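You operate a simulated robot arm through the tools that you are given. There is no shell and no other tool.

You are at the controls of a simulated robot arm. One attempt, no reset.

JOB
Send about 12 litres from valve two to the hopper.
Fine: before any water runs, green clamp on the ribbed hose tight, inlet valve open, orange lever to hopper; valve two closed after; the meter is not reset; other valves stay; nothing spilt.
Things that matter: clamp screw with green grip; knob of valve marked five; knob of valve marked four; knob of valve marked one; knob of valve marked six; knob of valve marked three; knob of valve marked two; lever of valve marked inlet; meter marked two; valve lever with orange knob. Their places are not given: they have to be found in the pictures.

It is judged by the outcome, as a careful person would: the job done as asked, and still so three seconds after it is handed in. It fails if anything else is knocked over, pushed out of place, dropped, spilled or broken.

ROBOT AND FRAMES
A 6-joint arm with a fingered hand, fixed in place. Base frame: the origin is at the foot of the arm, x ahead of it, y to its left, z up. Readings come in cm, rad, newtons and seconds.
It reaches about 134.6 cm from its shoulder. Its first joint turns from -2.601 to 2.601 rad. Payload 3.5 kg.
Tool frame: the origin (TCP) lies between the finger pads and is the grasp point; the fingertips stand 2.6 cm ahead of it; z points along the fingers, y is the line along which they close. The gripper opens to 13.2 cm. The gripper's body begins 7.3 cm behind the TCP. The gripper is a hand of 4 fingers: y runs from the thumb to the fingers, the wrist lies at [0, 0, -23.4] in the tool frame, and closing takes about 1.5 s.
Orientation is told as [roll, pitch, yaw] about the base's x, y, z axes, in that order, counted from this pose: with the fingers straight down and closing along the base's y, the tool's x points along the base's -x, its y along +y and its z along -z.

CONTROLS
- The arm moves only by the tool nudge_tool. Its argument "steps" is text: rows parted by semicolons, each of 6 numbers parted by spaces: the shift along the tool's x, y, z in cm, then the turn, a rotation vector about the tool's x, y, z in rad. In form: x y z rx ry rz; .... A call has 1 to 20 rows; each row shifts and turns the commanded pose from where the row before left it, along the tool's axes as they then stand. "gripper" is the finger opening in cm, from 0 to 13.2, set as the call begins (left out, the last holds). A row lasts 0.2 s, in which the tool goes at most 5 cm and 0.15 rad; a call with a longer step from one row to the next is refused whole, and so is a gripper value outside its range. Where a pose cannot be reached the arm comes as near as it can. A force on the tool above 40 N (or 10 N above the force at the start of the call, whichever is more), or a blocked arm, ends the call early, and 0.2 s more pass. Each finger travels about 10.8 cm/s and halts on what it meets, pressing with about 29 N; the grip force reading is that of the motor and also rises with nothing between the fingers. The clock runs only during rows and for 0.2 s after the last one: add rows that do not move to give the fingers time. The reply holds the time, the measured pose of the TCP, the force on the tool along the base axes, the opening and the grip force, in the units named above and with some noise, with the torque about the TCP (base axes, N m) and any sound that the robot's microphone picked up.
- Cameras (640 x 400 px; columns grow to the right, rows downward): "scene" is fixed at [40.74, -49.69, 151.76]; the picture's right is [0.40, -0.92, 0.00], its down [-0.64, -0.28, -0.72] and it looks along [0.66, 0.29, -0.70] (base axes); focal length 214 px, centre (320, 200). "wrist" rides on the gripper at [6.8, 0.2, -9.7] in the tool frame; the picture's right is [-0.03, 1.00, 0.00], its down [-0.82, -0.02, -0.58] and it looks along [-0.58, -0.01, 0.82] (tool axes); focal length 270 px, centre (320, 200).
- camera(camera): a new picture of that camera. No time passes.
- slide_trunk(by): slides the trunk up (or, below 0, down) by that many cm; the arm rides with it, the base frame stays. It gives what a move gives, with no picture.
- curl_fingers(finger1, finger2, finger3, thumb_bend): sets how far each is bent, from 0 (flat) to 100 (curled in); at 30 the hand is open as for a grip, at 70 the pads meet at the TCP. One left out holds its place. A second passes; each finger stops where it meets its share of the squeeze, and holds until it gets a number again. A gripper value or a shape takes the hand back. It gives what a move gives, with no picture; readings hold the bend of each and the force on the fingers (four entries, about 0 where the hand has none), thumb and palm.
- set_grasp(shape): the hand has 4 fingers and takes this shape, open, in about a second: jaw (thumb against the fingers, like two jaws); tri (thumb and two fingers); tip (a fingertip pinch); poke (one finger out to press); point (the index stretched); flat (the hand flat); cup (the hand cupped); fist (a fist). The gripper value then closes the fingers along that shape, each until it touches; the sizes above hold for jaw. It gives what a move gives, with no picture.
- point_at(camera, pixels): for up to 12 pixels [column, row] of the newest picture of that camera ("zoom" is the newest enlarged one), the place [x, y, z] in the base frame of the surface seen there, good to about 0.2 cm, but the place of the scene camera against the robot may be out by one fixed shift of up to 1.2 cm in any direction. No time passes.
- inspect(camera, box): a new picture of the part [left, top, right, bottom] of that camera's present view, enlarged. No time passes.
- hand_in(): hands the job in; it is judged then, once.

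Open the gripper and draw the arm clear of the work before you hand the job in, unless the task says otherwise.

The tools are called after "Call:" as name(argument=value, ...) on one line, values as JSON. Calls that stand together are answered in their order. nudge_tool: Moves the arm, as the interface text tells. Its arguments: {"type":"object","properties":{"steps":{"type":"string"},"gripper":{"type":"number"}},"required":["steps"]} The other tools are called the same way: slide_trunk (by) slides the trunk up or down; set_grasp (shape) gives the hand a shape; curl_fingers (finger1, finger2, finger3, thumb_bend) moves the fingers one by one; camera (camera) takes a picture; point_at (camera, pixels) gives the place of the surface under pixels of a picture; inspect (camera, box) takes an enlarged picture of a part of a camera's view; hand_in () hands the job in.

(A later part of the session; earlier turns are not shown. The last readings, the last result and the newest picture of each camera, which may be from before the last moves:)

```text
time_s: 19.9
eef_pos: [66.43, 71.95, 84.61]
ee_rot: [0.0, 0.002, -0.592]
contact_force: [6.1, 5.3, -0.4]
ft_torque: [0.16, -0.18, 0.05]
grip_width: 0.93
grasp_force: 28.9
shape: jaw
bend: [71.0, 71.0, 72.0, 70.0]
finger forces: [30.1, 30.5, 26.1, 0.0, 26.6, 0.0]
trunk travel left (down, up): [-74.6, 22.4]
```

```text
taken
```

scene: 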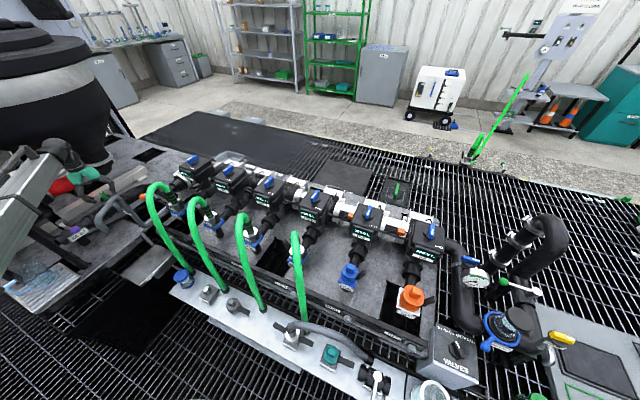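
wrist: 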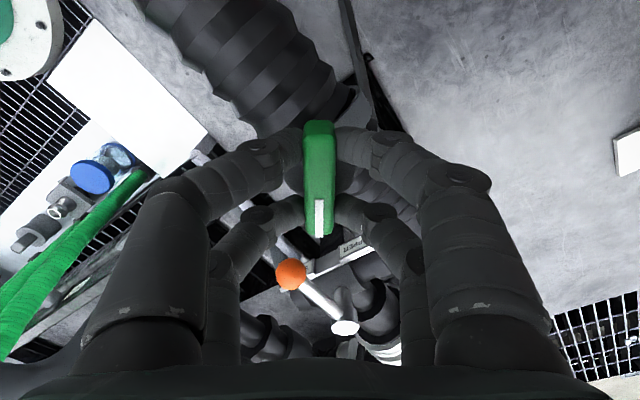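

No stop yet at 1.9 rad. I keep turning.

Call:
nudge_tool(steps="0 0 0 0 0 0.1; 0 0 0 0 0 0.1; 0 0 0 0 0 0.1; 0 0 0 0 0 0.1; 0 0 0 0 0 0.1; 0 0 0 0 0 0")

Call:
camera(camera="wrist")

```text
time_s: 21.3
eef_pos: [66.58, 71.87, 84.68]
ee_rot: [0.0, 0.002, -1.091]
contact_force: [13.2, 4.0, 2.2]
ft_torque: [0.13, -0.34, 0.02]
grip_width: 0.92
grasp_force: 28.7
shape: jaw
bend: [71.0, 71.0, 72.0, 70.0]
finger forces: [31.8, 32.5, 24.4, 0.1, 24.9, 0.0]
trunk travel left (down, up): [-74.6, 22.4]
```

```text
taken
```

wrist: 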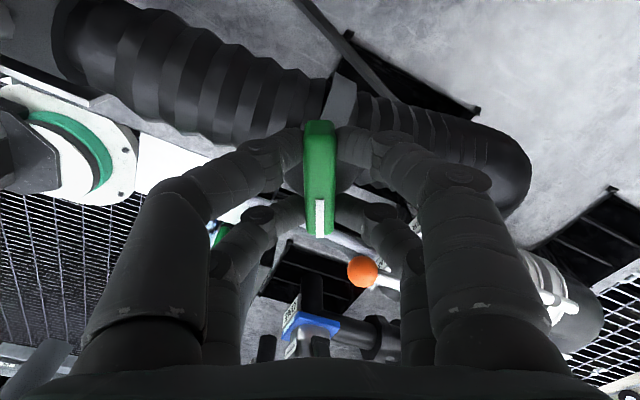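

2.4 rad and still turning. I relieve the 13 N along x and go on.

Call:
nudge_tool(steps="-0.09 0.18 0 0 0 0.1; 0 0 0 0 0 0.1; 0 0 0 0 0 0.1; 0 0 0 0 0 0.1; 0 0 0 0 0 0.1; 0 0 0 0 0 0")

Call:
camera(camera="wrist")

Call:
camera(camera="scene")

```text
time_s: 22.7
eef_pos: [66.64, 72.0, 84.6]
ee_rot: [-0.003, -0.001, -1.59]
contact_force: [3.6, 1.5, -1.8]
ft_torque: [0.04, -0.14, 0.43]
grip_width: 0.94
grasp_force: 28.7
shape: jaw
bend: [71.0, 71.0, 72.0, 70.0]
finger forces: [26.2, 32.7, 23.8, 0.1, 30.6, 0.0]
trunk travel left (down, up): [-74.6, 22.4]
```

```text
taken
```

wrist: 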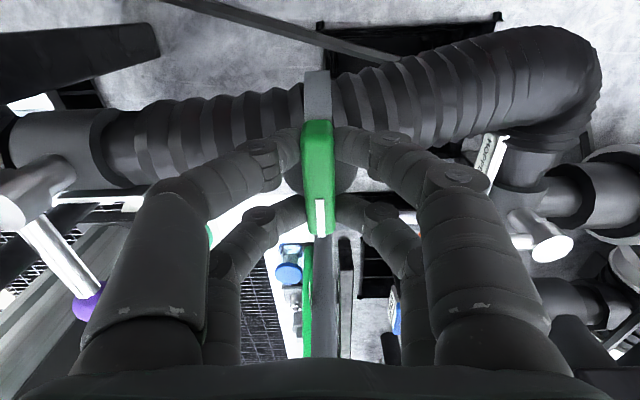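

```text
taken
```

scene: 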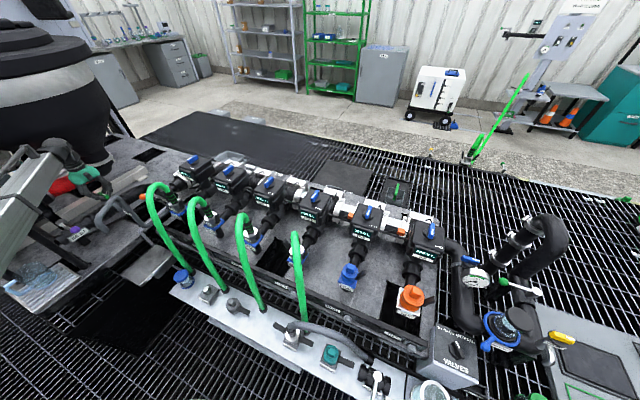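

A reaction torque of +0.43 N m about z has appeared: the screw begins to resist at ~2.9 rad. I turn a little more to make sure it is fully tight.

Call:
nudge_tool(steps="0 0 0 0 0 0.06; 0 0 0 0 0 0.06; 0 0 0 0 0 0")

Call:
camera(camera="wrist")

```text
time_s: 23.5
eef_pos: [66.57, 71.96, 84.66]
ee_rot: [-0.002, 0.0, -1.709]
contact_force: [3.0, -0.4, -2.9]
ft_torque: [0.06, -0.1, 0.9]
grip_width: 0.99
grasp_force: 29.1
shape: jaw
bend: [71.0, 71.0, 72.0, 70.0]
finger forces: [24.6, 37.2, 22.9, 0.1, 34.9, 0.1]
trunk travel left (down, up): [-74.6, 22.4]
```

```text
taken
```

wrist: 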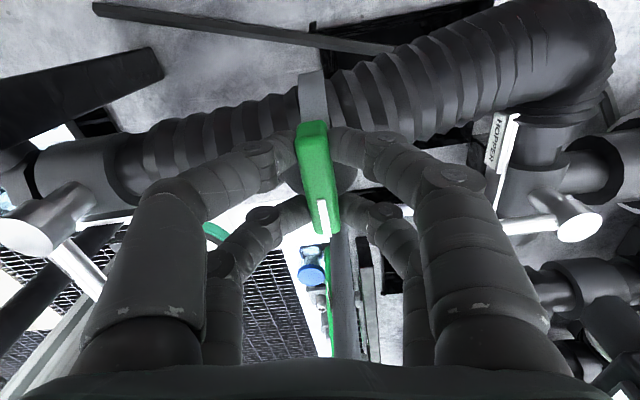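

The torque rose to 0.9 N m and the bar stays while the hand slips: it is at its stop, tight. I open the fingers.

Call:
nudge_tool(steps="0 0 0 0 0 0; 0 0 0 0 0 0; 0 0 0 0 0 0; 0 0 0 0 0 0; 0 0 0 0 0 0", gripper=6)

Call:
camera(camera="wrist")

```text
time_s: 24.7
eef_pos: [66.53, 71.82, 84.69]
ee_rot: [-0.002, 0.003, -1.709]
contact_force: [-0.3, -0.9, -0.5]
ft_torque: [-0.03, -0.01, 0.01]
grip_width: 5.93
grasp_force: 0.0
shape: jaw
bend: [73.0, 73.0, 73.0, 70.0]
finger forces: [0.0, 0.1, 0.0, 0.0, 0.0, 0.0]
trunk travel left (down, up): [-74.6, 22.4]
```

```text
taken
```

wrist: 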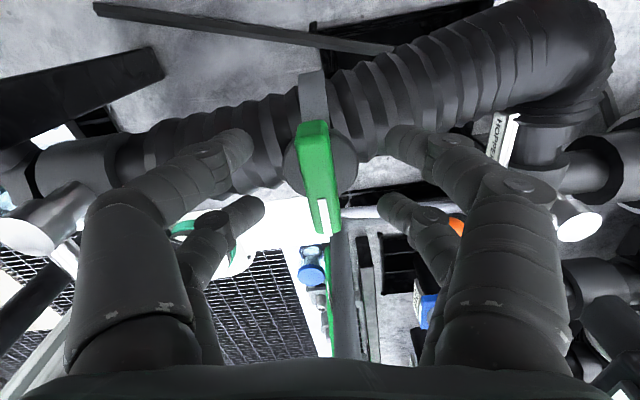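

The clamp bar now points toward -y and stays there. I raise the trunk 14 cm and look again.

Call:
slide_trunk(by=14)

Call:
camera(camera="wrist")

Call:
inspect(camera="scene", box=[0, 60, 160, 320])

Call:
point_at(camera="zoom", pixels=[[240, 60], [270, 70], [200, 100], [230, 120], [250, 130], [150, 150], [180, 170], [130, 240], [100, 170], [170, 100], [60, 50], [120, 60]])

```text
time_s: 26.3
eef_pos: [66.52, 71.91, 98.69]
ee_rot: [-0.004, 0.001, -1.708]
contact_force: [-0.6, 0.1, 0.3]
ft_torque: [0.0, 0.01, 0.03]
grip_width: 5.93
grasp_force: 0.2
shape: jaw
bend: [73.0, 73.0, 73.0, 70.0]
finger forces: [0.0, 0.0, 0.1, 0.0, 0.1, 0.0]
trunk travel left (down, up): [-88.6, 8.4]
```

```text
taken
```

wrist: 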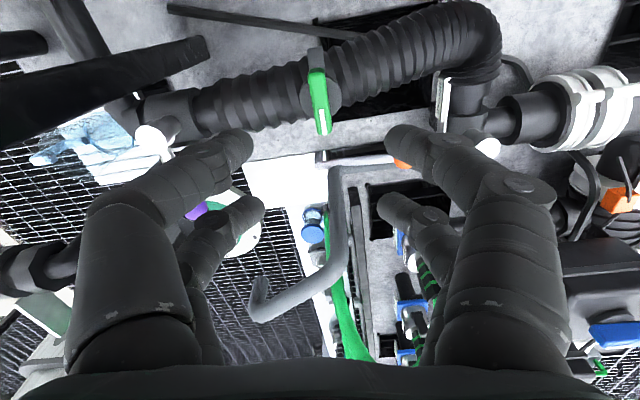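

```text
1.54 times, centred on (80, 190) of scene
```

zoom: 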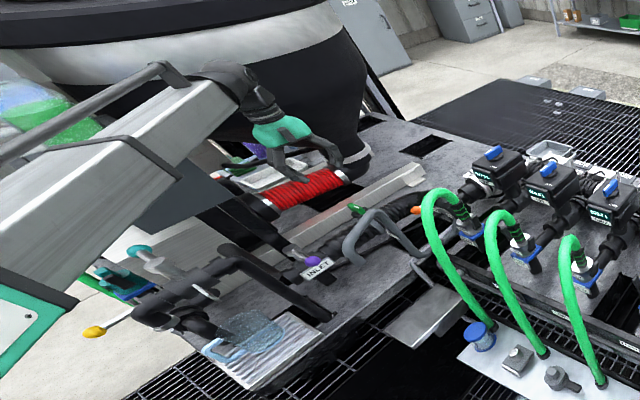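

```text
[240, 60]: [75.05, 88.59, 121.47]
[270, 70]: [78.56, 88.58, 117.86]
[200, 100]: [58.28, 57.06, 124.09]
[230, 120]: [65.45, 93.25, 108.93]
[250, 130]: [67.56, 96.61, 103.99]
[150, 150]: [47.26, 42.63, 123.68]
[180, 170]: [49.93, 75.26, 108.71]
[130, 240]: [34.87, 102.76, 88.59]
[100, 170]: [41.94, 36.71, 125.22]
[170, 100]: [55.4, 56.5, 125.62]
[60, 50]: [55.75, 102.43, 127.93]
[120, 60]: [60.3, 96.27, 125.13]
```

The boom's top lies about 27 cm above the TCP height; there's a jug with green liquid near zoom (50,110) beside it. I measure the jug and box before swinging nearer.

Call:
point_at(camera="zoom", pixels=[[50, 110], [80, 130], [20, 75], [30, 145], [190, 200], [165, 75], [90, 100], [220, 190], [200, 170], [115, 145]])

Call:
inspect(camera="wrist", box=[0, 0, 240, 200])

```text
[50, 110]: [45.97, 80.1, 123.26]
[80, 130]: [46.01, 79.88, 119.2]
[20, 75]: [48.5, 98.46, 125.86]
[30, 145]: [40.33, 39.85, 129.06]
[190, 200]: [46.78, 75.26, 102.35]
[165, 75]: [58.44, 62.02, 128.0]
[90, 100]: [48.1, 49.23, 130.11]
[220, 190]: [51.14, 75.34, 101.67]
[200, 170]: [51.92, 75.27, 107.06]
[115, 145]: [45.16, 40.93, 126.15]
```

```text
2.00 times, centred on (120, 100) of wrist
```

zoom: 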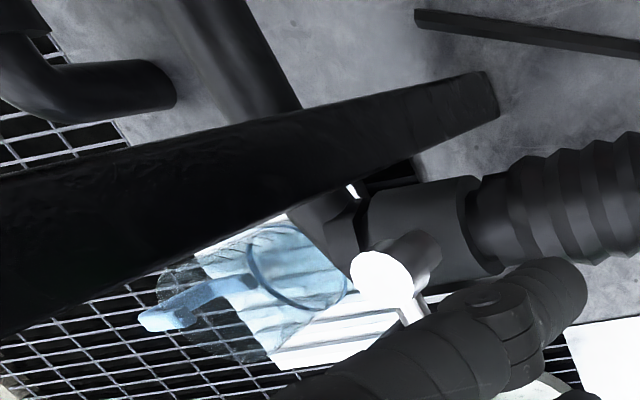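

The jug sits on the box at y≈80, clear of the boom's paths (≤51.5° azimuth). I turn to yaw -1.57 and move above the inlet lever's end, fingers 5 cm apart to straddle the rod.

Call:
nudge_tool(steps="0 0 0 0 0 -0.137; -2.1 -4.325 0 0 0 0; -2.1 -4.325 0 0 0 0; -2.1 -4.325 0 0 0 0; -2.1 -4.325 0 0 0 0; 0 0 0 0 0 0", gripper=5)

Call:
camera(camera="wrist")

Call:
camera(camera="scene")

```text
time_s: 27.7
eef_pos: [48.9, 63.49, 98.71]
ee_rot: [-0.001, 0.002, -1.573]
contact_force: [-1.1, 0.7, 0.2]
ft_torque: [0.01, 0.0, 0.03]
grip_width: 5.04
grasp_force: 0.0
shape: jaw
bend: [73.0, 73.0, 73.0, 70.0]
finger forces: [0.0, 0.0, 0.0, 0.1, 0.0, 0.0]
trunk travel left (down, up): [-88.6, 8.4]
```

```text
taken
```

wrist: 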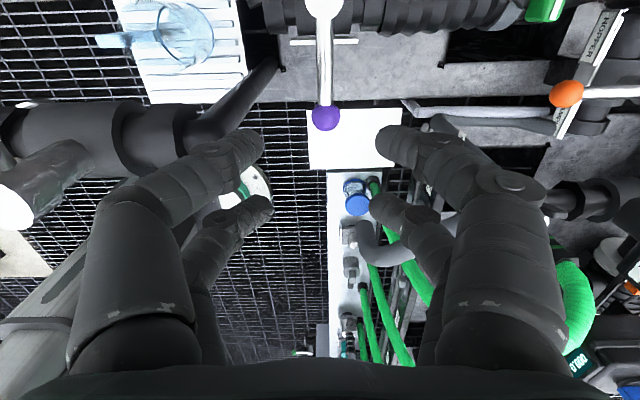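

```text
taken
```

scene: 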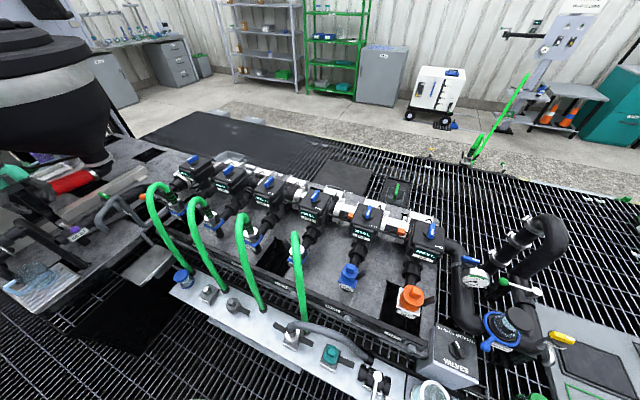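

Lever end (325,117) is between the fingers. A dark pipe on the left (130,130) could be near when descending; I measure it.

Call:
point_at(camera="wrist", pixels=[[130, 130], [60, 130], [200, 130], [250, 90], [215, 110], [160, 105], [30, 180], [325, 117], [324, 60], [265, 75], [380, 240], [285, 40]])

Call:
inspect(camera="scene", box=[0, 170, 130, 300])

```text
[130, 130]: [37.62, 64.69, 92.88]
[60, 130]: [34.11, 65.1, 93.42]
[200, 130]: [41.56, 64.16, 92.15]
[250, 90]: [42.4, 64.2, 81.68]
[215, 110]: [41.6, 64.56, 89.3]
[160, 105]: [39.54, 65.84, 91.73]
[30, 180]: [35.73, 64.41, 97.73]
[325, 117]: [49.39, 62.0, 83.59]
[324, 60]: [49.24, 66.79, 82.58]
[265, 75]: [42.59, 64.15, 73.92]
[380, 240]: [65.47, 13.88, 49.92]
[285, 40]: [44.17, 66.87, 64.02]
```

```text
3.08 times, centred on (65, 235) of scene
```

zoom: 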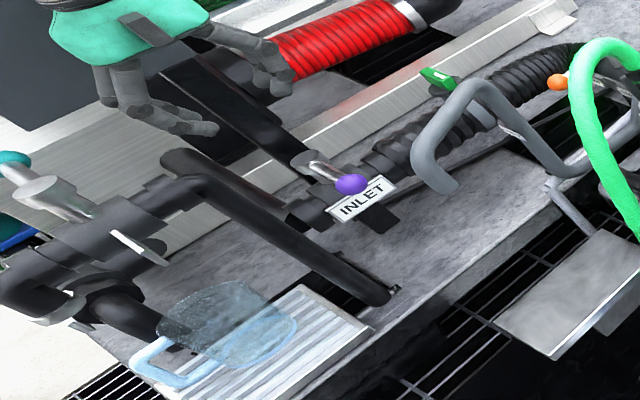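

The vertical dark pipe spans x≤42.6, y 62–66, so I turn the hand to yaw -1.1 so the left finger passes on its -y side, with opening 7 around the lever's end.

Call:
nudge_tool(steps="0 0 0 0 0 -0.118; 0 0 0 0 0 -0.118; 0 0 0 0 0 -0.118; 0 0 0 0 0 -0.119; -1.84 0.3 0 0 0 0; 0 0 0 0 0 0", gripper=7)

Call:
camera(camera="wrist")

```text
time_s: 29.1
eef_pos: [50.48, 62.06, 98.71]
ee_rot: [-0.001, 0.002, -1.1]
contact_force: [0.0, 0.3, -0.5]
ft_torque: [-0.02, 0.01, 0.0]
grip_width: 6.93
grasp_force: 0.1
shape: jaw
bend: [72.0, 72.0, 72.0, 70.0]
finger forces: [0.2, 0.1, 0.0, 0.1, 0.0, 0.0]
trunk travel left (down, up): [-88.6, 8.4]
```

```text
taken
```

wrist: 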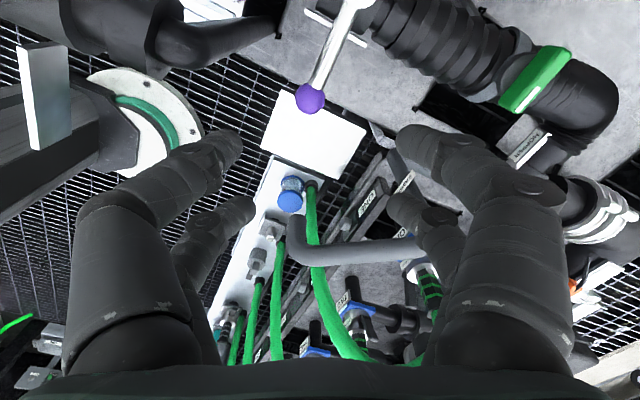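

Clear of the pipe. I lower the trunk 9 cm (tips to z≈87) and look.

Call:
slide_trunk(by=-9)

Call:
camera(camera="wrist")

Call:
inspect(camera="scene", box=[0, 170, 130, 300])

```text
time_s: 30.4
eef_pos: [50.24, 62.25, 89.68]
ee_rot: [-0.001, 0.003, -1.099]
contact_force: [-0.6, -0.2, -0.1]
ft_torque: [-0.02, 0.0, 0.0]
grip_width: 6.94
grasp_force: 0.1
shape: jaw
bend: [72.0, 72.0, 72.0, 70.0]
finger forces: [0.0, 0.0, 0.0, 0.0, 0.0, 0.1]
trunk travel left (down, up): [-79.6, 17.4]
```

```text
taken
```

wrist: 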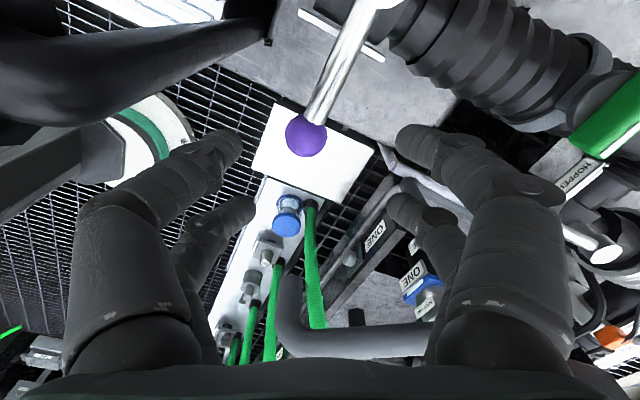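

```text
3.08 times, centred on (65, 235) of scene
```

zoom: 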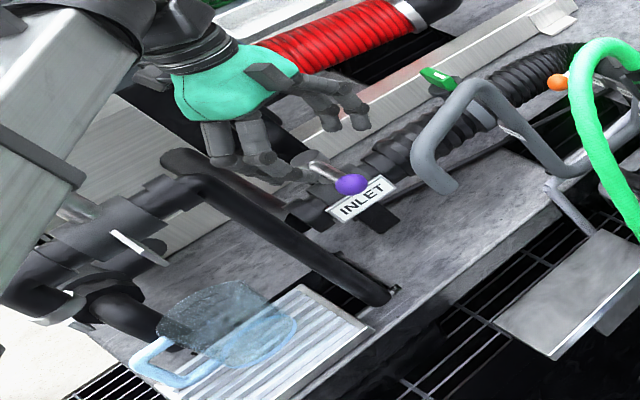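

No contact, clearances look fine. I lower a further 5.3 cm so the fingers straddle the lever end.

Call:
slide_trunk(by=-5.3)

Call:
camera(camera="wrist")

```text
time_s: 31.3
eef_pos: [50.31, 62.2, 84.35]
ee_rot: [-0.001, 0.002, -1.099]
contact_force: [0.0, -0.1, -0.2]
ft_torque: [-0.02, -0.02, 0.01]
grip_width: 6.95
grasp_force: 0.0
shape: jaw
bend: [72.0, 72.0, 72.0, 70.0]
finger forces: [0.1, 0.0, 0.0, 0.0, 0.0, 0.0]
trunk travel left (down, up): [-74.3, 22.7]
```

```text
taken
```

wrist: 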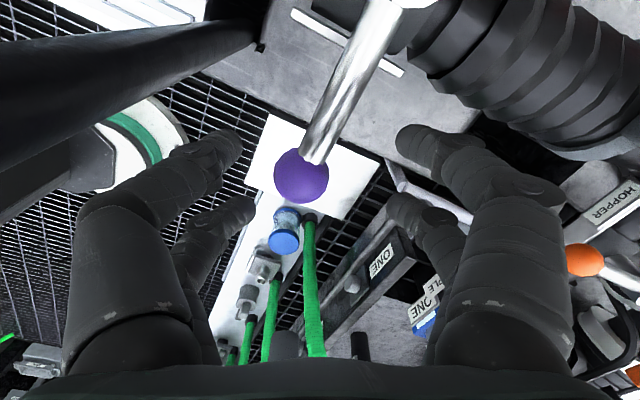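

The purple knob is between the fingers at (301,175). I centre on it and narrow the fingers to 3.4 cm around it before swinging it.

Call:
nudge_tool(steps="0 -0.6 0 0 0 0; 0 -0.55 0 0 0 0; 0 0 0 0 0 0; 0 0 0 0 0 0; 0 0 0 0 0 0; 0 0 0 0 0 0", gripper=3.4)

Call:
camera(camera="wrist")

```text
time_s: 32.7
eef_pos: [49.37, 61.64, 84.31]
ee_rot: [-0.002, 0.002, -1.099]
contact_force: [0.6, 1.0, 0.6]
ft_torque: [0.04, 0.02, 0.01]
grip_width: 3.45
grasp_force: 0.0
shape: jaw
bend: [73.0, 73.0, 73.0, 70.0]
finger forces: [0.9, 0.0, 0.1, 0.1, 0.1, 0.0]
trunk travel left (down, up): [-74.3, 22.7]
```

```text
taken
```

wrist: 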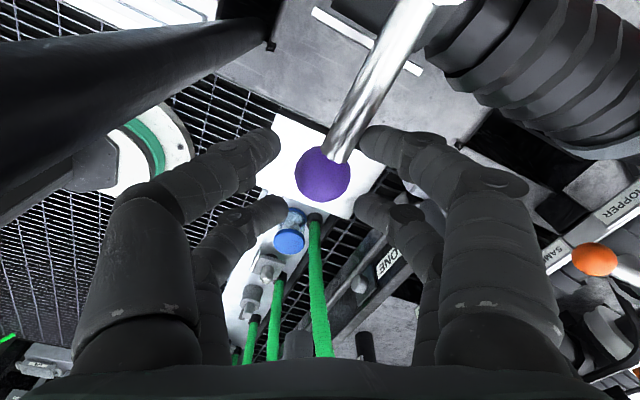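

Fingers straddle the knob. I swing it counter-clockwise (toward +x) in a first arc of 0.3 rad.

Call:
nudge_tool(steps="-0.37 0.82 0 0 0 -0.1; -0.37 0.82 0 0 0 -0.1; -0.37 0.82 0 0 0 -0.1; 0 0 0 0 0 0")

Call:
camera(camera="wrist")

```text
time_s: 33.7
eef_pos: [52.01, 62.15, 84.3]
ee_rot: [0.0, 0.003, -0.797]
contact_force: [-0.1, -0.2, 0.5]
ft_torque: [-0.02, -0.04, 0.02]
grip_width: 3.48
grasp_force: 0.0
shape: jaw
bend: [73.0, 73.0, 73.0, 70.0]
finger forces: [0.1, 0.1, 0.0, 0.0, 0.5, 0.0]
trunk travel left (down, up): [-74.3, 22.7]
```

```text
taken
```

wrist: 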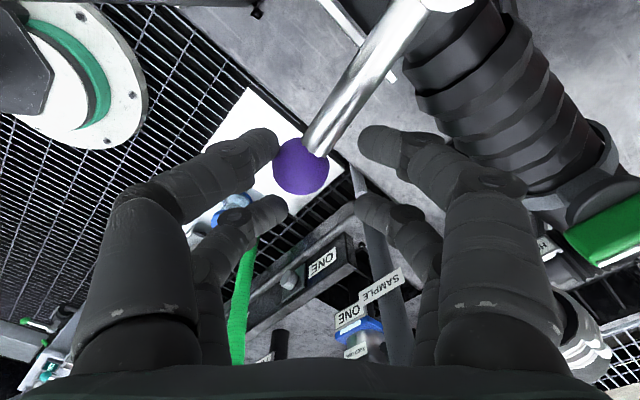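

The lever follows with almost no force. I continue another 0.6 rad.

Call:
nudge_tool(steps="-0.37 0.82 0 0 0 -0.1; -0.37 0.82 0 0 0 -0.1; -0.37 0.82 0 0 0 -0.1; -0.37 0.82 0 0 0 -0.1; -0.37 0.82 0 0 0 -0.1; -0.37 0.82 0 0 0 -0.1; 0 0 0 0 0 0")

Call:
camera(camera="wrist")

Call:
inspect(camera="scene", box=[0, 130, 180, 300])

```text
time_s: 35.3
eef_pos: [56.41, 65.06, 84.37]
ee_rot: [0.002, 0.002, -0.2]
contact_force: [-0.7, -1.1, 1.0]
ft_torque: [-0.01, -0.01, -0.02]
grip_width: 3.47
grasp_force: 0.1
shape: jaw
bend: [73.0, 73.0, 73.0, 70.0]
finger forces: [0.0, 0.1, 0.1, 0.1, 0.3, 0.0]
trunk travel left (down, up): [-74.3, 22.7]
```

```text
taken
```

wrist: 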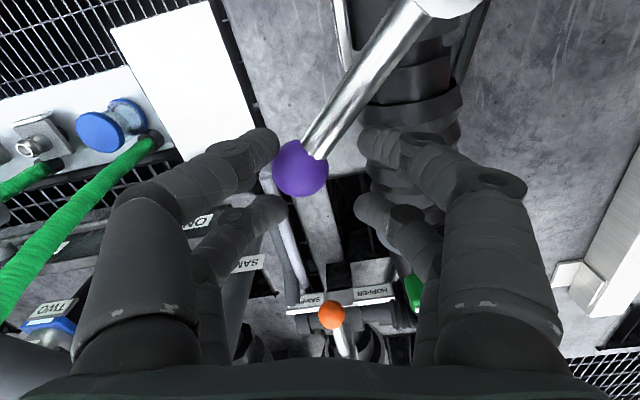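

```text
2.35 times, centred on (90, 215) of scene
```

zoom: 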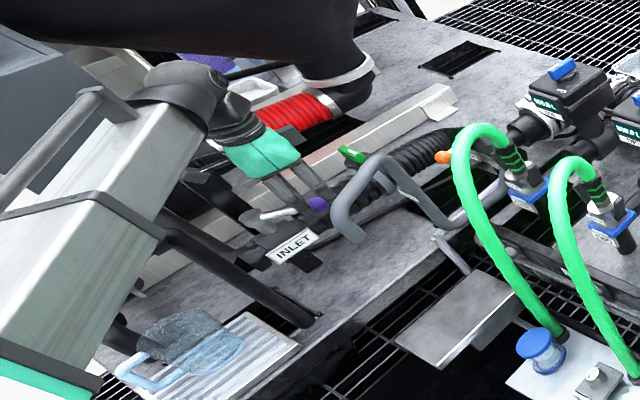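

About 0.9 rad done; no force. I continue along the arc another 0.4 rad.

Call:
nudge_tool(steps="-0.37 0.82 0 0 0 -0.1; -0.37 0.82 0 0 0 -0.1; -0.37 0.82 0 0 0 -0.1; -0.37 0.82 0 0 0 -0.1; 0 0 0 0 0 0")

Call:
camera(camera="wrist")

Call:
inspect(camera="scene", box=[0, 130, 180, 300])

```text
time_s: 36.5
eef_pos: [57.99, 68.26, 84.34]
ee_rot: [0.0, 0.003, 0.203]
contact_force: [-0.2, 0.3, -1.2]
ft_torque: [0.0, -0.03, -0.04]
grip_width: 3.46
grasp_force: 0.0
shape: jaw
bend: [73.0, 73.0, 73.0, 70.0]
finger forces: [0.0, 0.0, 0.1, 0.0, 0.4, 0.1]
trunk travel left (down, up): [-74.3, 22.7]
```

```text
taken
```

wrist: 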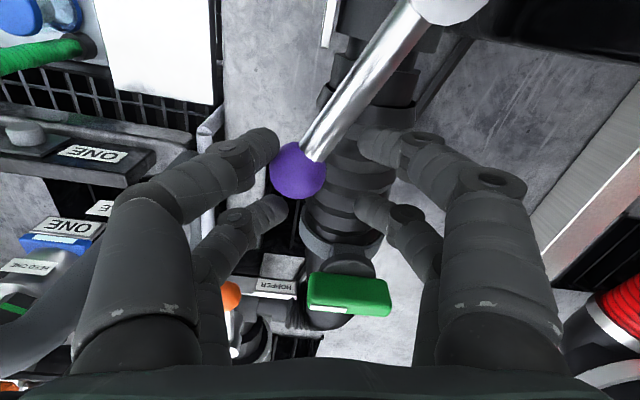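

```text
2.35 times, centred on (90, 215) of scene
```

zoom: 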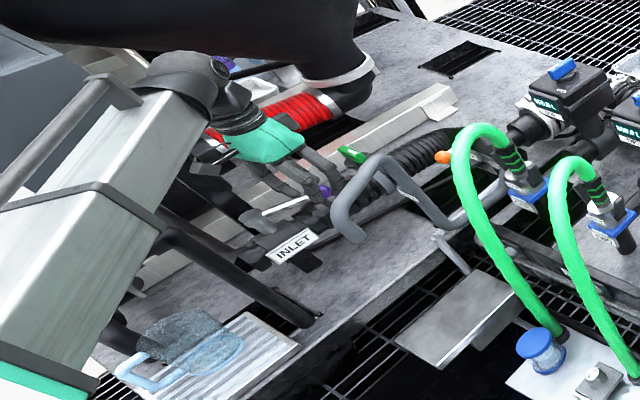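

Nearly aligned with the pipe. I continue 0.3 rad more and measure the knob and pivot.

Call:
nudge_tool(steps="-0.37 0.82 0 0 0 -0.1; -0.37 0.82 0 0 0 -0.1; -0.37 0.82 0 0 0 -0.1; 0 0 0 0 0 0")

Call:
camera(camera="wrist")

Call:
camera(camera="scene")

Call:
inspect(camera="scene", box=[0, 130, 180, 300])

```text
time_s: 37.5
eef_pos: [58.34, 70.87, 84.39]
ee_rot: [0.002, 0.0, 0.504]
contact_force: [-0.2, 0.1, -0.9]
ft_torque: [0.0, 0.01, -0.02]
grip_width: 3.45
grasp_force: 0.1
shape: jaw
bend: [73.0, 73.0, 73.0, 70.0]
finger forces: [0.0, 0.1, 0.0, 0.1, 0.1, 0.0]
trunk travel left (down, up): [-74.3, 22.7]
```

```text
taken
```

wrist: 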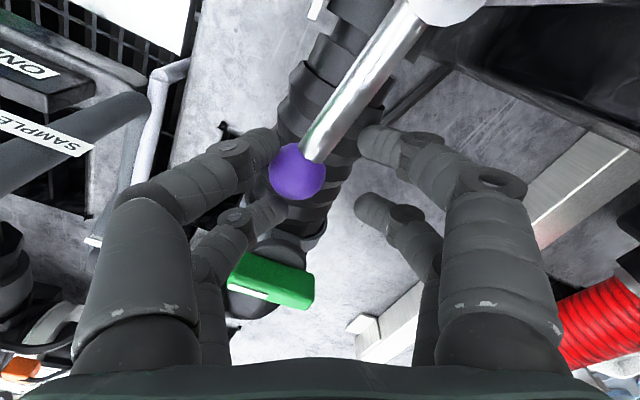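

```text
taken
```

scene: 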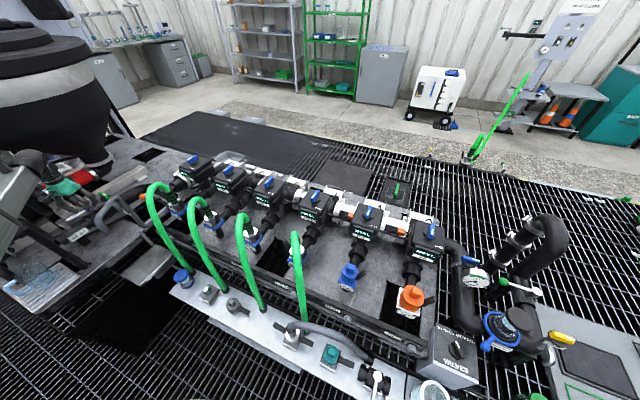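

```text
2.35 times, centred on (90, 215) of scene
```

zoom: 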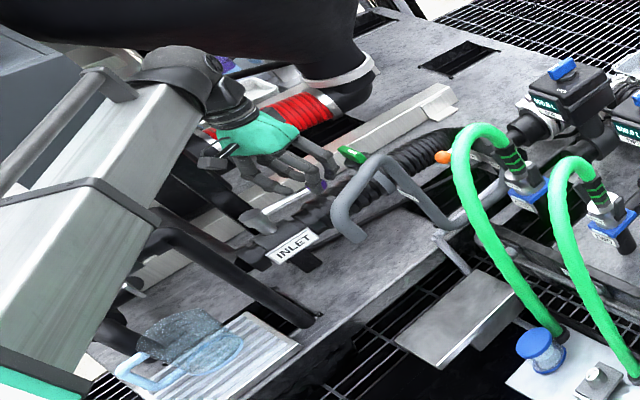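

Lever is close to parallel to the pipe. I measure knob and pivot for its exact angle.

Call:
point_at(camera="wrist", pixels=[[298, 170], [330, 130], [380, 65], [445, 5], [402, 15]])

```text
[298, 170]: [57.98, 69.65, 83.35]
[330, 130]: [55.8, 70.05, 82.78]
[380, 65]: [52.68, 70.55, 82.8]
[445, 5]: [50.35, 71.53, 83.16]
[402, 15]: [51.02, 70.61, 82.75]
```

The lever is about 7° short of parallel. I go on 0.18 rad, watching for the stop.

Call:
nudge_tool(steps="-0.37 0.82 0 0 0 -0.1; -0.3 0.66 0 0 0 -0.08; 0 0 0 0 0 0")

Call:
camera(camera="wrist")

Call:
point_at(camera="wrist", pixels=[[298, 170], [330, 130], [380, 65], [402, 15]])

```text
time_s: 38.3
eef_pos: [58.2, 72.36, 84.44]
ee_rot: [0.002, 0.002, 0.681]
contact_force: [-2.3, -5.6, 1.2]
ft_torque: [-0.1, 0.05, -0.07]
grip_width: 3.57
grasp_force: 0.0
shape: jaw
bend: [73.0, 73.0, 73.0, 70.0]
finger forces: [0.1, 0.0, 0.0, 0.0, 5.0, 0.1]
trunk travel left (down, up): [-74.3, 22.7]
```

```text
taken
```

wrist: 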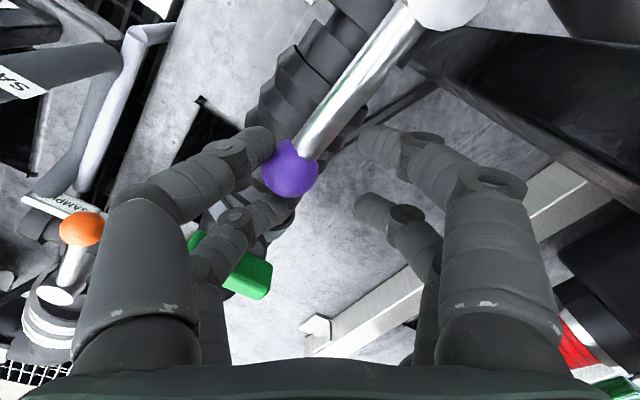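

```text
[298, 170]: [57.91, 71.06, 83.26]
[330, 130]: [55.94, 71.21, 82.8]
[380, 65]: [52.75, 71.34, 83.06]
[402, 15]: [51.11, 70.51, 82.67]
```

A 5.6 N push-back: the lever is at its stop, lying along the pipe (open). I open the fingers, then raise the trunk.

Call:
nudge_tool(steps="0 -0.5 0 0 0 0; 0 0 0 0 0 0; 0 0 0 0 0 0; 0 0 0 0 0 0", gripper=6)

Call:
slide_trunk(by=12)

Call:
camera(camera="wrist")

Call:
camera(camera="scene")

```text
time_s: 39.3
eef_pos: [58.44, 72.07, 84.43]
ee_rot: [0.003, 0.0, 0.682]
contact_force: [-0.3, -1.1, 0.0]
ft_torque: [-0.04, 0.03, -0.01]
grip_width: 5.95
grasp_force: 0.1
shape: jaw
bend: [73.0, 73.0, 73.0, 70.0]
finger forces: [0.0, 0.0, 0.1, 0.0, 0.0, 0.1]
trunk travel left (down, up): [-74.3, 22.7]
```

```text
time_s: 40.8
eef_pos: [58.4, 72.1, 96.39]
ee_rot: [0.001, 0.0, 0.681]
contact_force: [0.6, -1.3, -0.3]
ft_torque: [-0.01, 0.0, -0.01]
grip_width: 5.95
grasp_force: 0.0
shape: jaw
bend: [73.0, 73.0, 73.0, 70.0]
finger forces: [0.0, 0.0, 0.1, 0.1, 0.1, 0.0]
trunk travel left (down, up): [-86.3, 10.7]
```

```text
taken
```

wrist: 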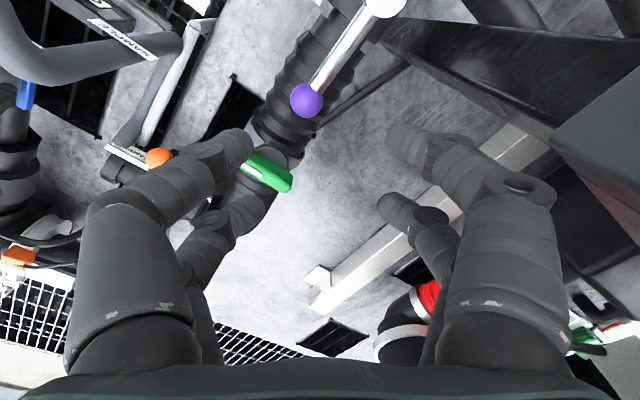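

```text
taken
```

scene: 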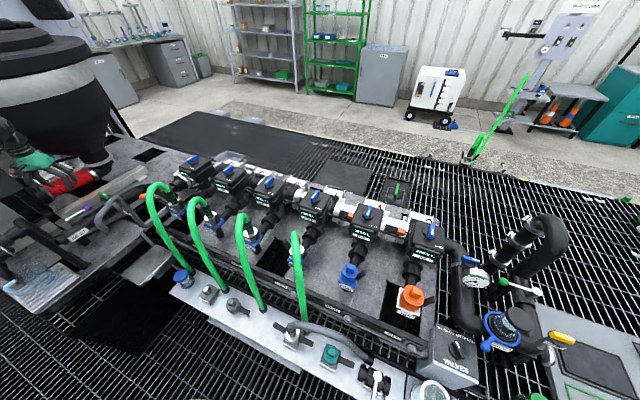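

The inlet lever now lies along its pipe and stays. Next the orange lever; I check the boom's underside height and heights of hoses and the sample pipe it would pass over.

Call:
inspect(camera="scene", box=[0, 60, 160, 320])

Call:
point_at(camera="zoom", pixels=[[120, 200], [100, 220], [80, 240], [60, 150], [40, 250], [150, 150], [130, 130], [20, 290]])

Call:
point_at(camera="scene", pixels=[[158, 186], [150, 188], [195, 198], [203, 198], [240, 215], [294, 234], [115, 196], [150, 205], [170, 225], [200, 215], [140, 196], [190, 260]])

```text
1.54 times, centred on (80, 190) of scene
```

zoom: 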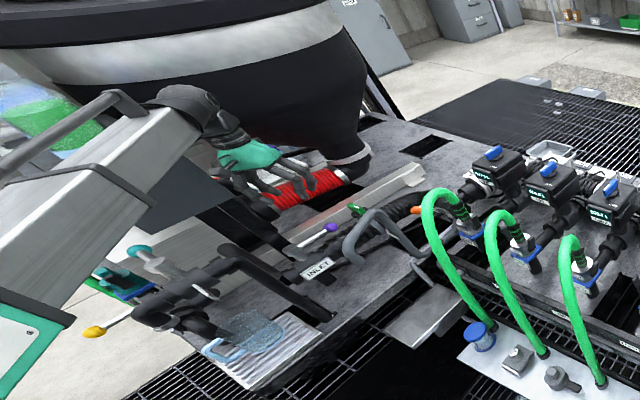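

```text
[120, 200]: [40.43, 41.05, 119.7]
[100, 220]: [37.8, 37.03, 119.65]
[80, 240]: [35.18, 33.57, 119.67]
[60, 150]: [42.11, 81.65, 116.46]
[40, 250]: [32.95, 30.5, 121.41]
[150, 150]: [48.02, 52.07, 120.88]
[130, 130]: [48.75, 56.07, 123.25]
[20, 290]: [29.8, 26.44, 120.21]
```

```text
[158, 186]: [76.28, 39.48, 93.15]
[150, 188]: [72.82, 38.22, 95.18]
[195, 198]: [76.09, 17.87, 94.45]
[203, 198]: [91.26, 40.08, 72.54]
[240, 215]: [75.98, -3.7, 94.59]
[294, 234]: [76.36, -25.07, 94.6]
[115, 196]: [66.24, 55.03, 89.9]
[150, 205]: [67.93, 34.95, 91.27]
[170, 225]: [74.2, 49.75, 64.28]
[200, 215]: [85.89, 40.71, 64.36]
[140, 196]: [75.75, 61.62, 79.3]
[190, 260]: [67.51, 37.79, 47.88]
```

The boom's underside is ~22.6 cm above the TCP, so it clears the sample pipe (z≤91) and hoses (z≤95.5). I turn to yaw 0 and move above the orange lever at (75.5, 61.9).

Call:
nudge_tool(steps="0 0 0 0 0 0.1362; 0 0 0 0 0 0.1362; 0 0 0 0 0 0.1362; 0 0 0 0 0 0.1362; 0 0 0 0 0 0.1362; -3.42 -2.05 0 0 0 0; -3.42 -2.05 0 0 0 0; -3.42 -2.05 0 0 0 0; -3.42 -2.05 0 0 0 0; -3.42 -2.05 0 0 0 0; 0 0 0 0 0 0")

Call:
camera(camera="wrist")

Call:
camera(camera="scene")

```text
time_s: 43.2
eef_pos: [75.76, 61.9, 96.44]
ee_rot: [0.0, 0.003, 0.0]
contact_force: [-0.1, 0.5, 0.7]
ft_torque: [-0.02, 0.0, 0.03]
grip_width: 5.94
grasp_force: 0.0
shape: jaw
bend: [73.0, 73.0, 73.0, 70.0]
finger forces: [0.0, 0.0, 0.0, 0.1, 0.0, 0.0]
trunk travel left (down, up): [-86.3, 10.7]
```

```text
taken
```

wrist: 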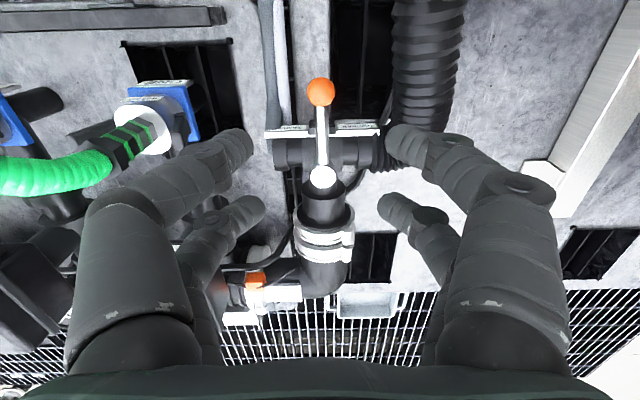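

```text
taken
```

scene: 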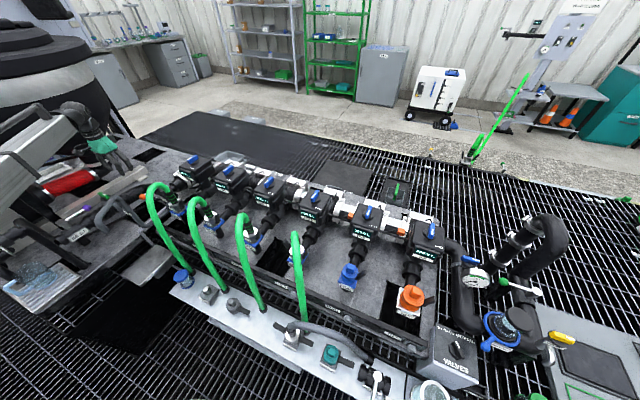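

Orange knob (320,92), pivot (322,177). I measure lever, ribbed-hose top and the hose coupling on the left.

Call:
point_at(camera="wrist", pixels=[[320, 92], [321, 130], [322, 177], [428, 60], [425, 90], [425, 115], [410, 120], [172, 110], [140, 135], [200, 170], [280, 60], [390, 140]])

Call:
inspect(camera="wrist", box=[250, 60, 450, 200])

```text
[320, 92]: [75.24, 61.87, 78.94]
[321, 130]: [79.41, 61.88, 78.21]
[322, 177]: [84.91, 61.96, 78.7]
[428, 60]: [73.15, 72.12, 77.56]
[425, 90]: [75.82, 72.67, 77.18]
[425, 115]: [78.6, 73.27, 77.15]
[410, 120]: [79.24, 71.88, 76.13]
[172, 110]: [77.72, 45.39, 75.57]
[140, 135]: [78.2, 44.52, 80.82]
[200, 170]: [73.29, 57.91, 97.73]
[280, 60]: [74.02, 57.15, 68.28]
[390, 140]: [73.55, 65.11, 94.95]
```

```text
2.86 times, centred on (350, 130) of wrist
```

zoom: 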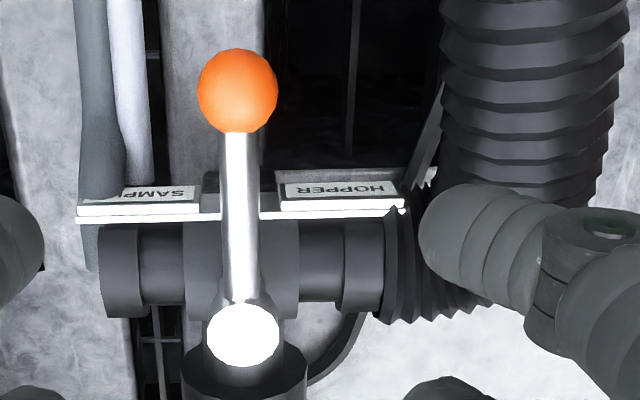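

The ribbed hose's top (z 77.5 at y≈72–73) would be under the leading fingers, so I'll push the rod with closed fingers from its -y side, nearer the pivot. I close the hand and move to (79.4, 59.4).

Call:
nudge_tool(steps="-3.64 -2.5 0 0 0 0; 0 0 0 0 0 0; 0 0 0 0 0 0; 0 0 0 0 0 0; 0 0 0 0 0 0; 0 0 0 0 0 0", gripper=0)

Call:
camera(camera="wrist")

```text
time_s: 44.6
eef_pos: [79.58, 59.35, 96.47]
ee_rot: [0.001, 0.002, -0.001]
contact_force: [0.5, 0.6, -0.5]
ft_torque: [-0.02, 0.01, 0.01]
grip_width: 0.0
grasp_force: 28.5
shape: jaw
bend: [63.0, 63.0, 63.0, 70.0]
finger forces: [0.0, 0.1, 0.1, 0.1, 0.0, 0.0]
out of reach, approached as far as the arm can: row 1
trunk travel left (down, up): [-86.3, 10.7]
```

```text
taken
```

wrist: 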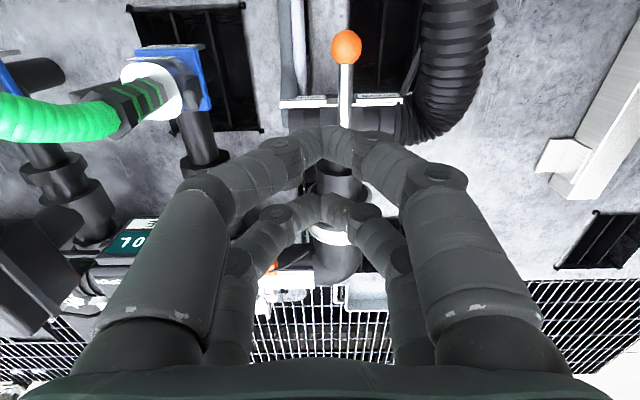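

The move was flagged as out of reach though it nearly arrived (radius 99.3). I test the radial limit with a 2 cm outward step here, well above everything.

Call:
nudge_tool(steps="-1.6 1.2 0 0 0 0; 0 0 0 0 0 0; 0 0 0 0 0 0")

```text
time_s: 45.4
eef_pos: [81.15, 60.64, 96.41]
ee_rot: [0.002, 0.002, 0.0]
contact_force: [-0.2, -0.3, -0.7]
ft_torque: [-0.01, -0.01, -0.03]
grip_width: 0.03
grasp_force: 29.0
shape: jaw
bend: [63.0, 63.0, 63.0, 70.0]
finger forces: [0.0, 0.0, 0.0, 0.0, 0.0, 0.1]
trunk travel left (down, up): [-86.3, 10.7]
```

That went fine. I test the final pose needed for this lever, (83.3, 67.4), at this safe height.

Call:
nudge_tool(steps="-1.08 3.38 0 0 0 0; -1.08 3.38 0 0 0 0; 0 0 0 0 0 0")

```text
time_s: 46.2
eef_pos: [83.14, 67.74, 96.28]
ee_rot: [0.0, 0.001, 0.001]
contact_force: [-0.2, -0.2, -0.1]
ft_torque: [0.0, 0.02, -0.01]
grip_width: 0.0
grasp_force: 29.0
shape: jaw
bend: [63.0, 63.0, 63.0, 70.0]
finger forces: [0.1, 0.0, 0.0, 0.0, 0.0, 0.1]
out of reach, approached as far as the arm can: row 2
trunk travel left (down, up): [-86.3, 10.7]
```

Reachable (radius 107). I go back to the start point beside the rod at (79.4, 59.4).

Call:
nudge_tool(steps="1.87 -4.17 0 0 0 0; 1.87 -4.17 0 0 0 0; 0 0 0 0 0 0")

Call:
camera(camera="wrist")

```text
time_s: 47.0
eef_pos: [79.37, 59.08, 96.42]
ee_rot: [0.003, 0.002, 0.0]
contact_force: [0.0, 0.0, 0.3]
ft_torque: [-0.01, 0.01, 0.01]
grip_width: 0.0
grasp_force: 28.9
shape: jaw
bend: [63.0, 63.0, 63.0, 70.0]
finger forces: [0.0, 0.0, 0.0, 0.0, 0.0, 0.1]
trunk travel left (down, up): [-86.3, 10.7]
```

```text
taken
```

wrist: 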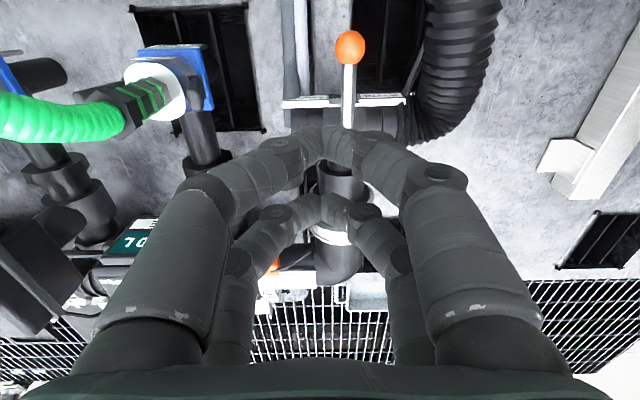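

Closed fingers are just left (−y) of the rod. I lower the trunk 12 cm and check.

Call:
slide_trunk(by=-12)

Call:
camera(camera="wrist")

Call:
inspect(camera="scene", box=[60, 140, 240, 260])

```text
time_s: 48.5
eef_pos: [79.39, 59.17, 84.43]
ee_rot: [0.001, 0.001, 0.0]
contact_force: [1.2, 0.7, 0.3]
ft_torque: [-0.01, 0.0, 0.02]
grip_width: 0.01
grasp_force: 29.4
shape: jaw
bend: [63.0, 63.0, 63.0, 70.0]
finger forces: [0.0, 0.1, 0.0, 0.0, 0.1, 0.1]
trunk travel left (down, up): [-74.3, 22.7]
```

```text
taken
```

wrist: 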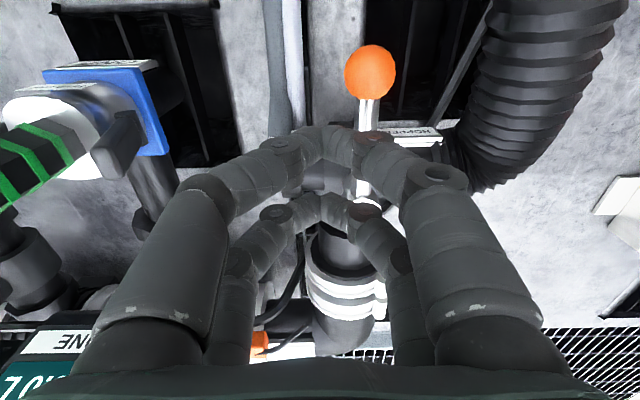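

```text
3.33 times, centred on (150, 200) of scene
```

zoom: 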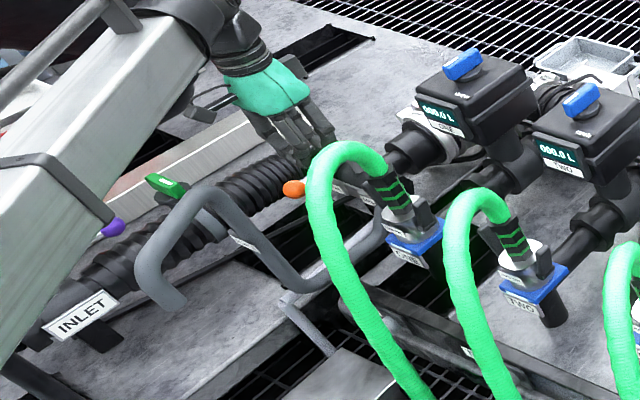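

The right finger's knuckle may come over the rod, so I shift 1.3 cm further to -y before the last descent.

Call:
nudge_tool(steps="0 -1.3 0 0 0 0; 0 0 0 0 0 0")

Call:
slide_trunk(by=-4.6)

Call:
camera(camera="wrist")

```text
time_s: 49.1
eef_pos: [79.56, 57.78, 84.49]
ee_rot: [0.002, 0.001, 0.001]
contact_force: [0.8, -0.2, 0.5]
ft_torque: [0.03, -0.02, 0.0]
grip_width: 0.03
grasp_force: 29.0
shape: jaw
bend: [63.0, 63.0, 63.0, 70.0]
finger forces: [0.0, 0.0, 0.1, 0.1, 0.0, 0.1]
trunk travel left (down, up): [-74.3, 22.7]
```

```text
time_s: 50.0
eef_pos: [79.46, 57.71, 79.87]
ee_rot: [0.0, 0.003, -0.001]
contact_force: [0.4, 0.8, 0.6]
ft_torque: [0.0, -0.01, -0.03]
grip_width: 0.0
grasp_force: 28.7
shape: jaw
bend: [63.0, 63.0, 63.0, 70.0]
finger forces: [0.0, 0.0, 0.1, 0.0, 0.0, 0.0]
trunk travel left (down, up): [-69.7, 27.3]
```

```text
taken
```

wrist: 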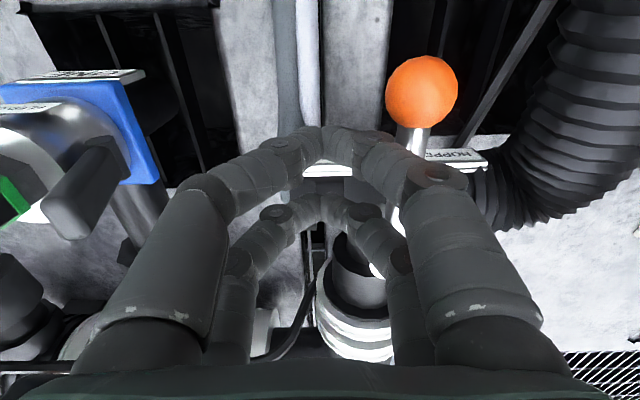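

No contact and the rod is to the right of the fingers. I push toward +y 2 cm to meet the rod.

Call:
nudge_tool(steps="0 0.7 0 0 0 0; 0 0.7 0 0 0 0; 0 0.6 0 0 0 0; 0 0 0 0 0 0")

Call:
camera(camera="wrist")

```text
time_s: 51.0
eef_pos: [79.5, 59.64, 79.75]
ee_rot: [0.002, 0.002, 0.0]
contact_force: [1.2, -2.6, 2.9]
ft_torque: [0.03, -0.05, -0.07]
grip_width: 0.0
grasp_force: 29.4
shape: jaw
bend: [63.0, 64.0, 63.0, 70.0]
finger forces: [0.0, 0.0, 0.0, 0.0, 0.0, 0.0]
trunk travel left (down, up): [-69.7, 27.3]
```

```text
taken
```

wrist: 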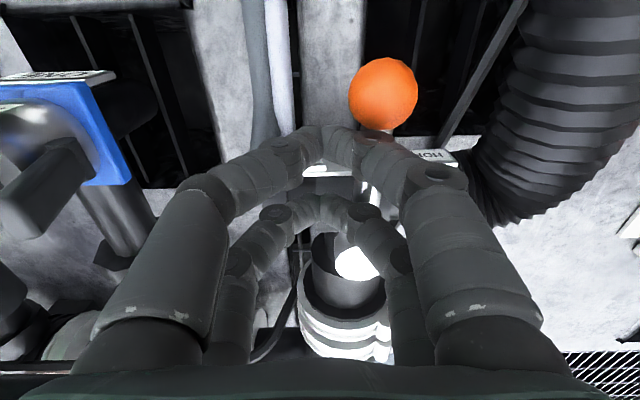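

Light contact (−2.6 N in y). I follow the arc clockwise 0.4 rad.

Call:
nudge_tool(steps="0.2 0.55 0 0 0 0.1; 0.2 0.55 0 0 0 0.1; 0.2 0.55 0 0 0 0.1; 0.2 0.55 0 0 0 0.1; 0 0 0 0 0 0")

Call:
camera(camera="wrist")

```text
time_s: 52.2
eef_pos: [79.02, 62.11, 79.78]
ee_rot: [0.002, 0.003, -0.402]
contact_force: [-0.5, -0.9, 1.8]
ft_torque: [0.02, -0.01, 0.02]
grip_width: 0.0
grasp_force: 29.8
shape: jaw
bend: [63.0, 64.0, 63.0, 70.0]
finger forces: [0.0, 0.1, 0.0, 0.0, 0.0, 0.0]
trunk travel left (down, up): [-69.7, 27.3]
```

```text
taken
```

wrist: 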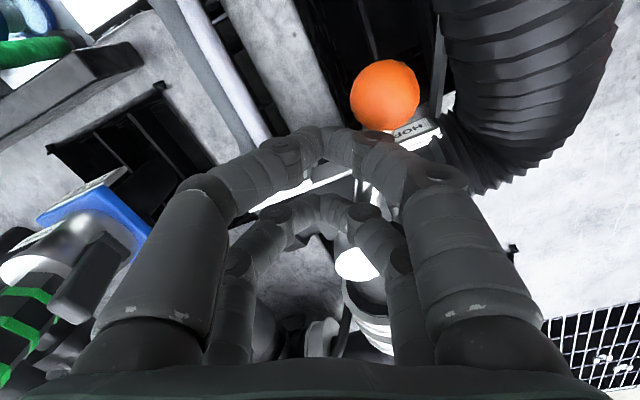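

The lever follows well. I continue the arc another 0.5 rad.

Call:
nudge_tool(steps="0.2 0.55 0 0 0 0.1; 0.2 0.55 0 0 0 0.1; 0.2 0.55 0 0 0 0.1; 0.2 0.55 0 0 0 0.1; 0.2 0.55 0 0 0 0.1; 0 0 0 0 0 0")

Call:
camera(camera="wrist")

```text
time_s: 53.6
eef_pos: [79.69, 64.95, 79.74]
ee_rot: [0.002, 0.003, -0.904]
contact_force: [-0.6, -1.0, 1.3]
ft_torque: [-0.03, -0.02, 0.01]
grip_width: 0.01
grasp_force: 28.6
shape: jaw
bend: [63.0, 63.0, 63.0, 70.0]
finger forces: [0.0, 0.1, 0.0, 0.0, 0.0, 0.0]
trunk travel left (down, up): [-69.7, 27.3]
```

```text
taken
```

wrist: 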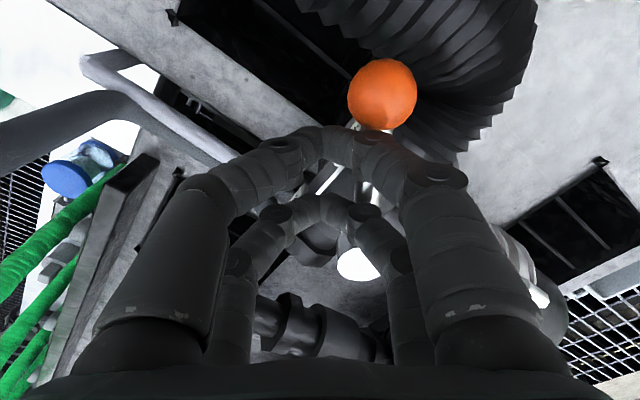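

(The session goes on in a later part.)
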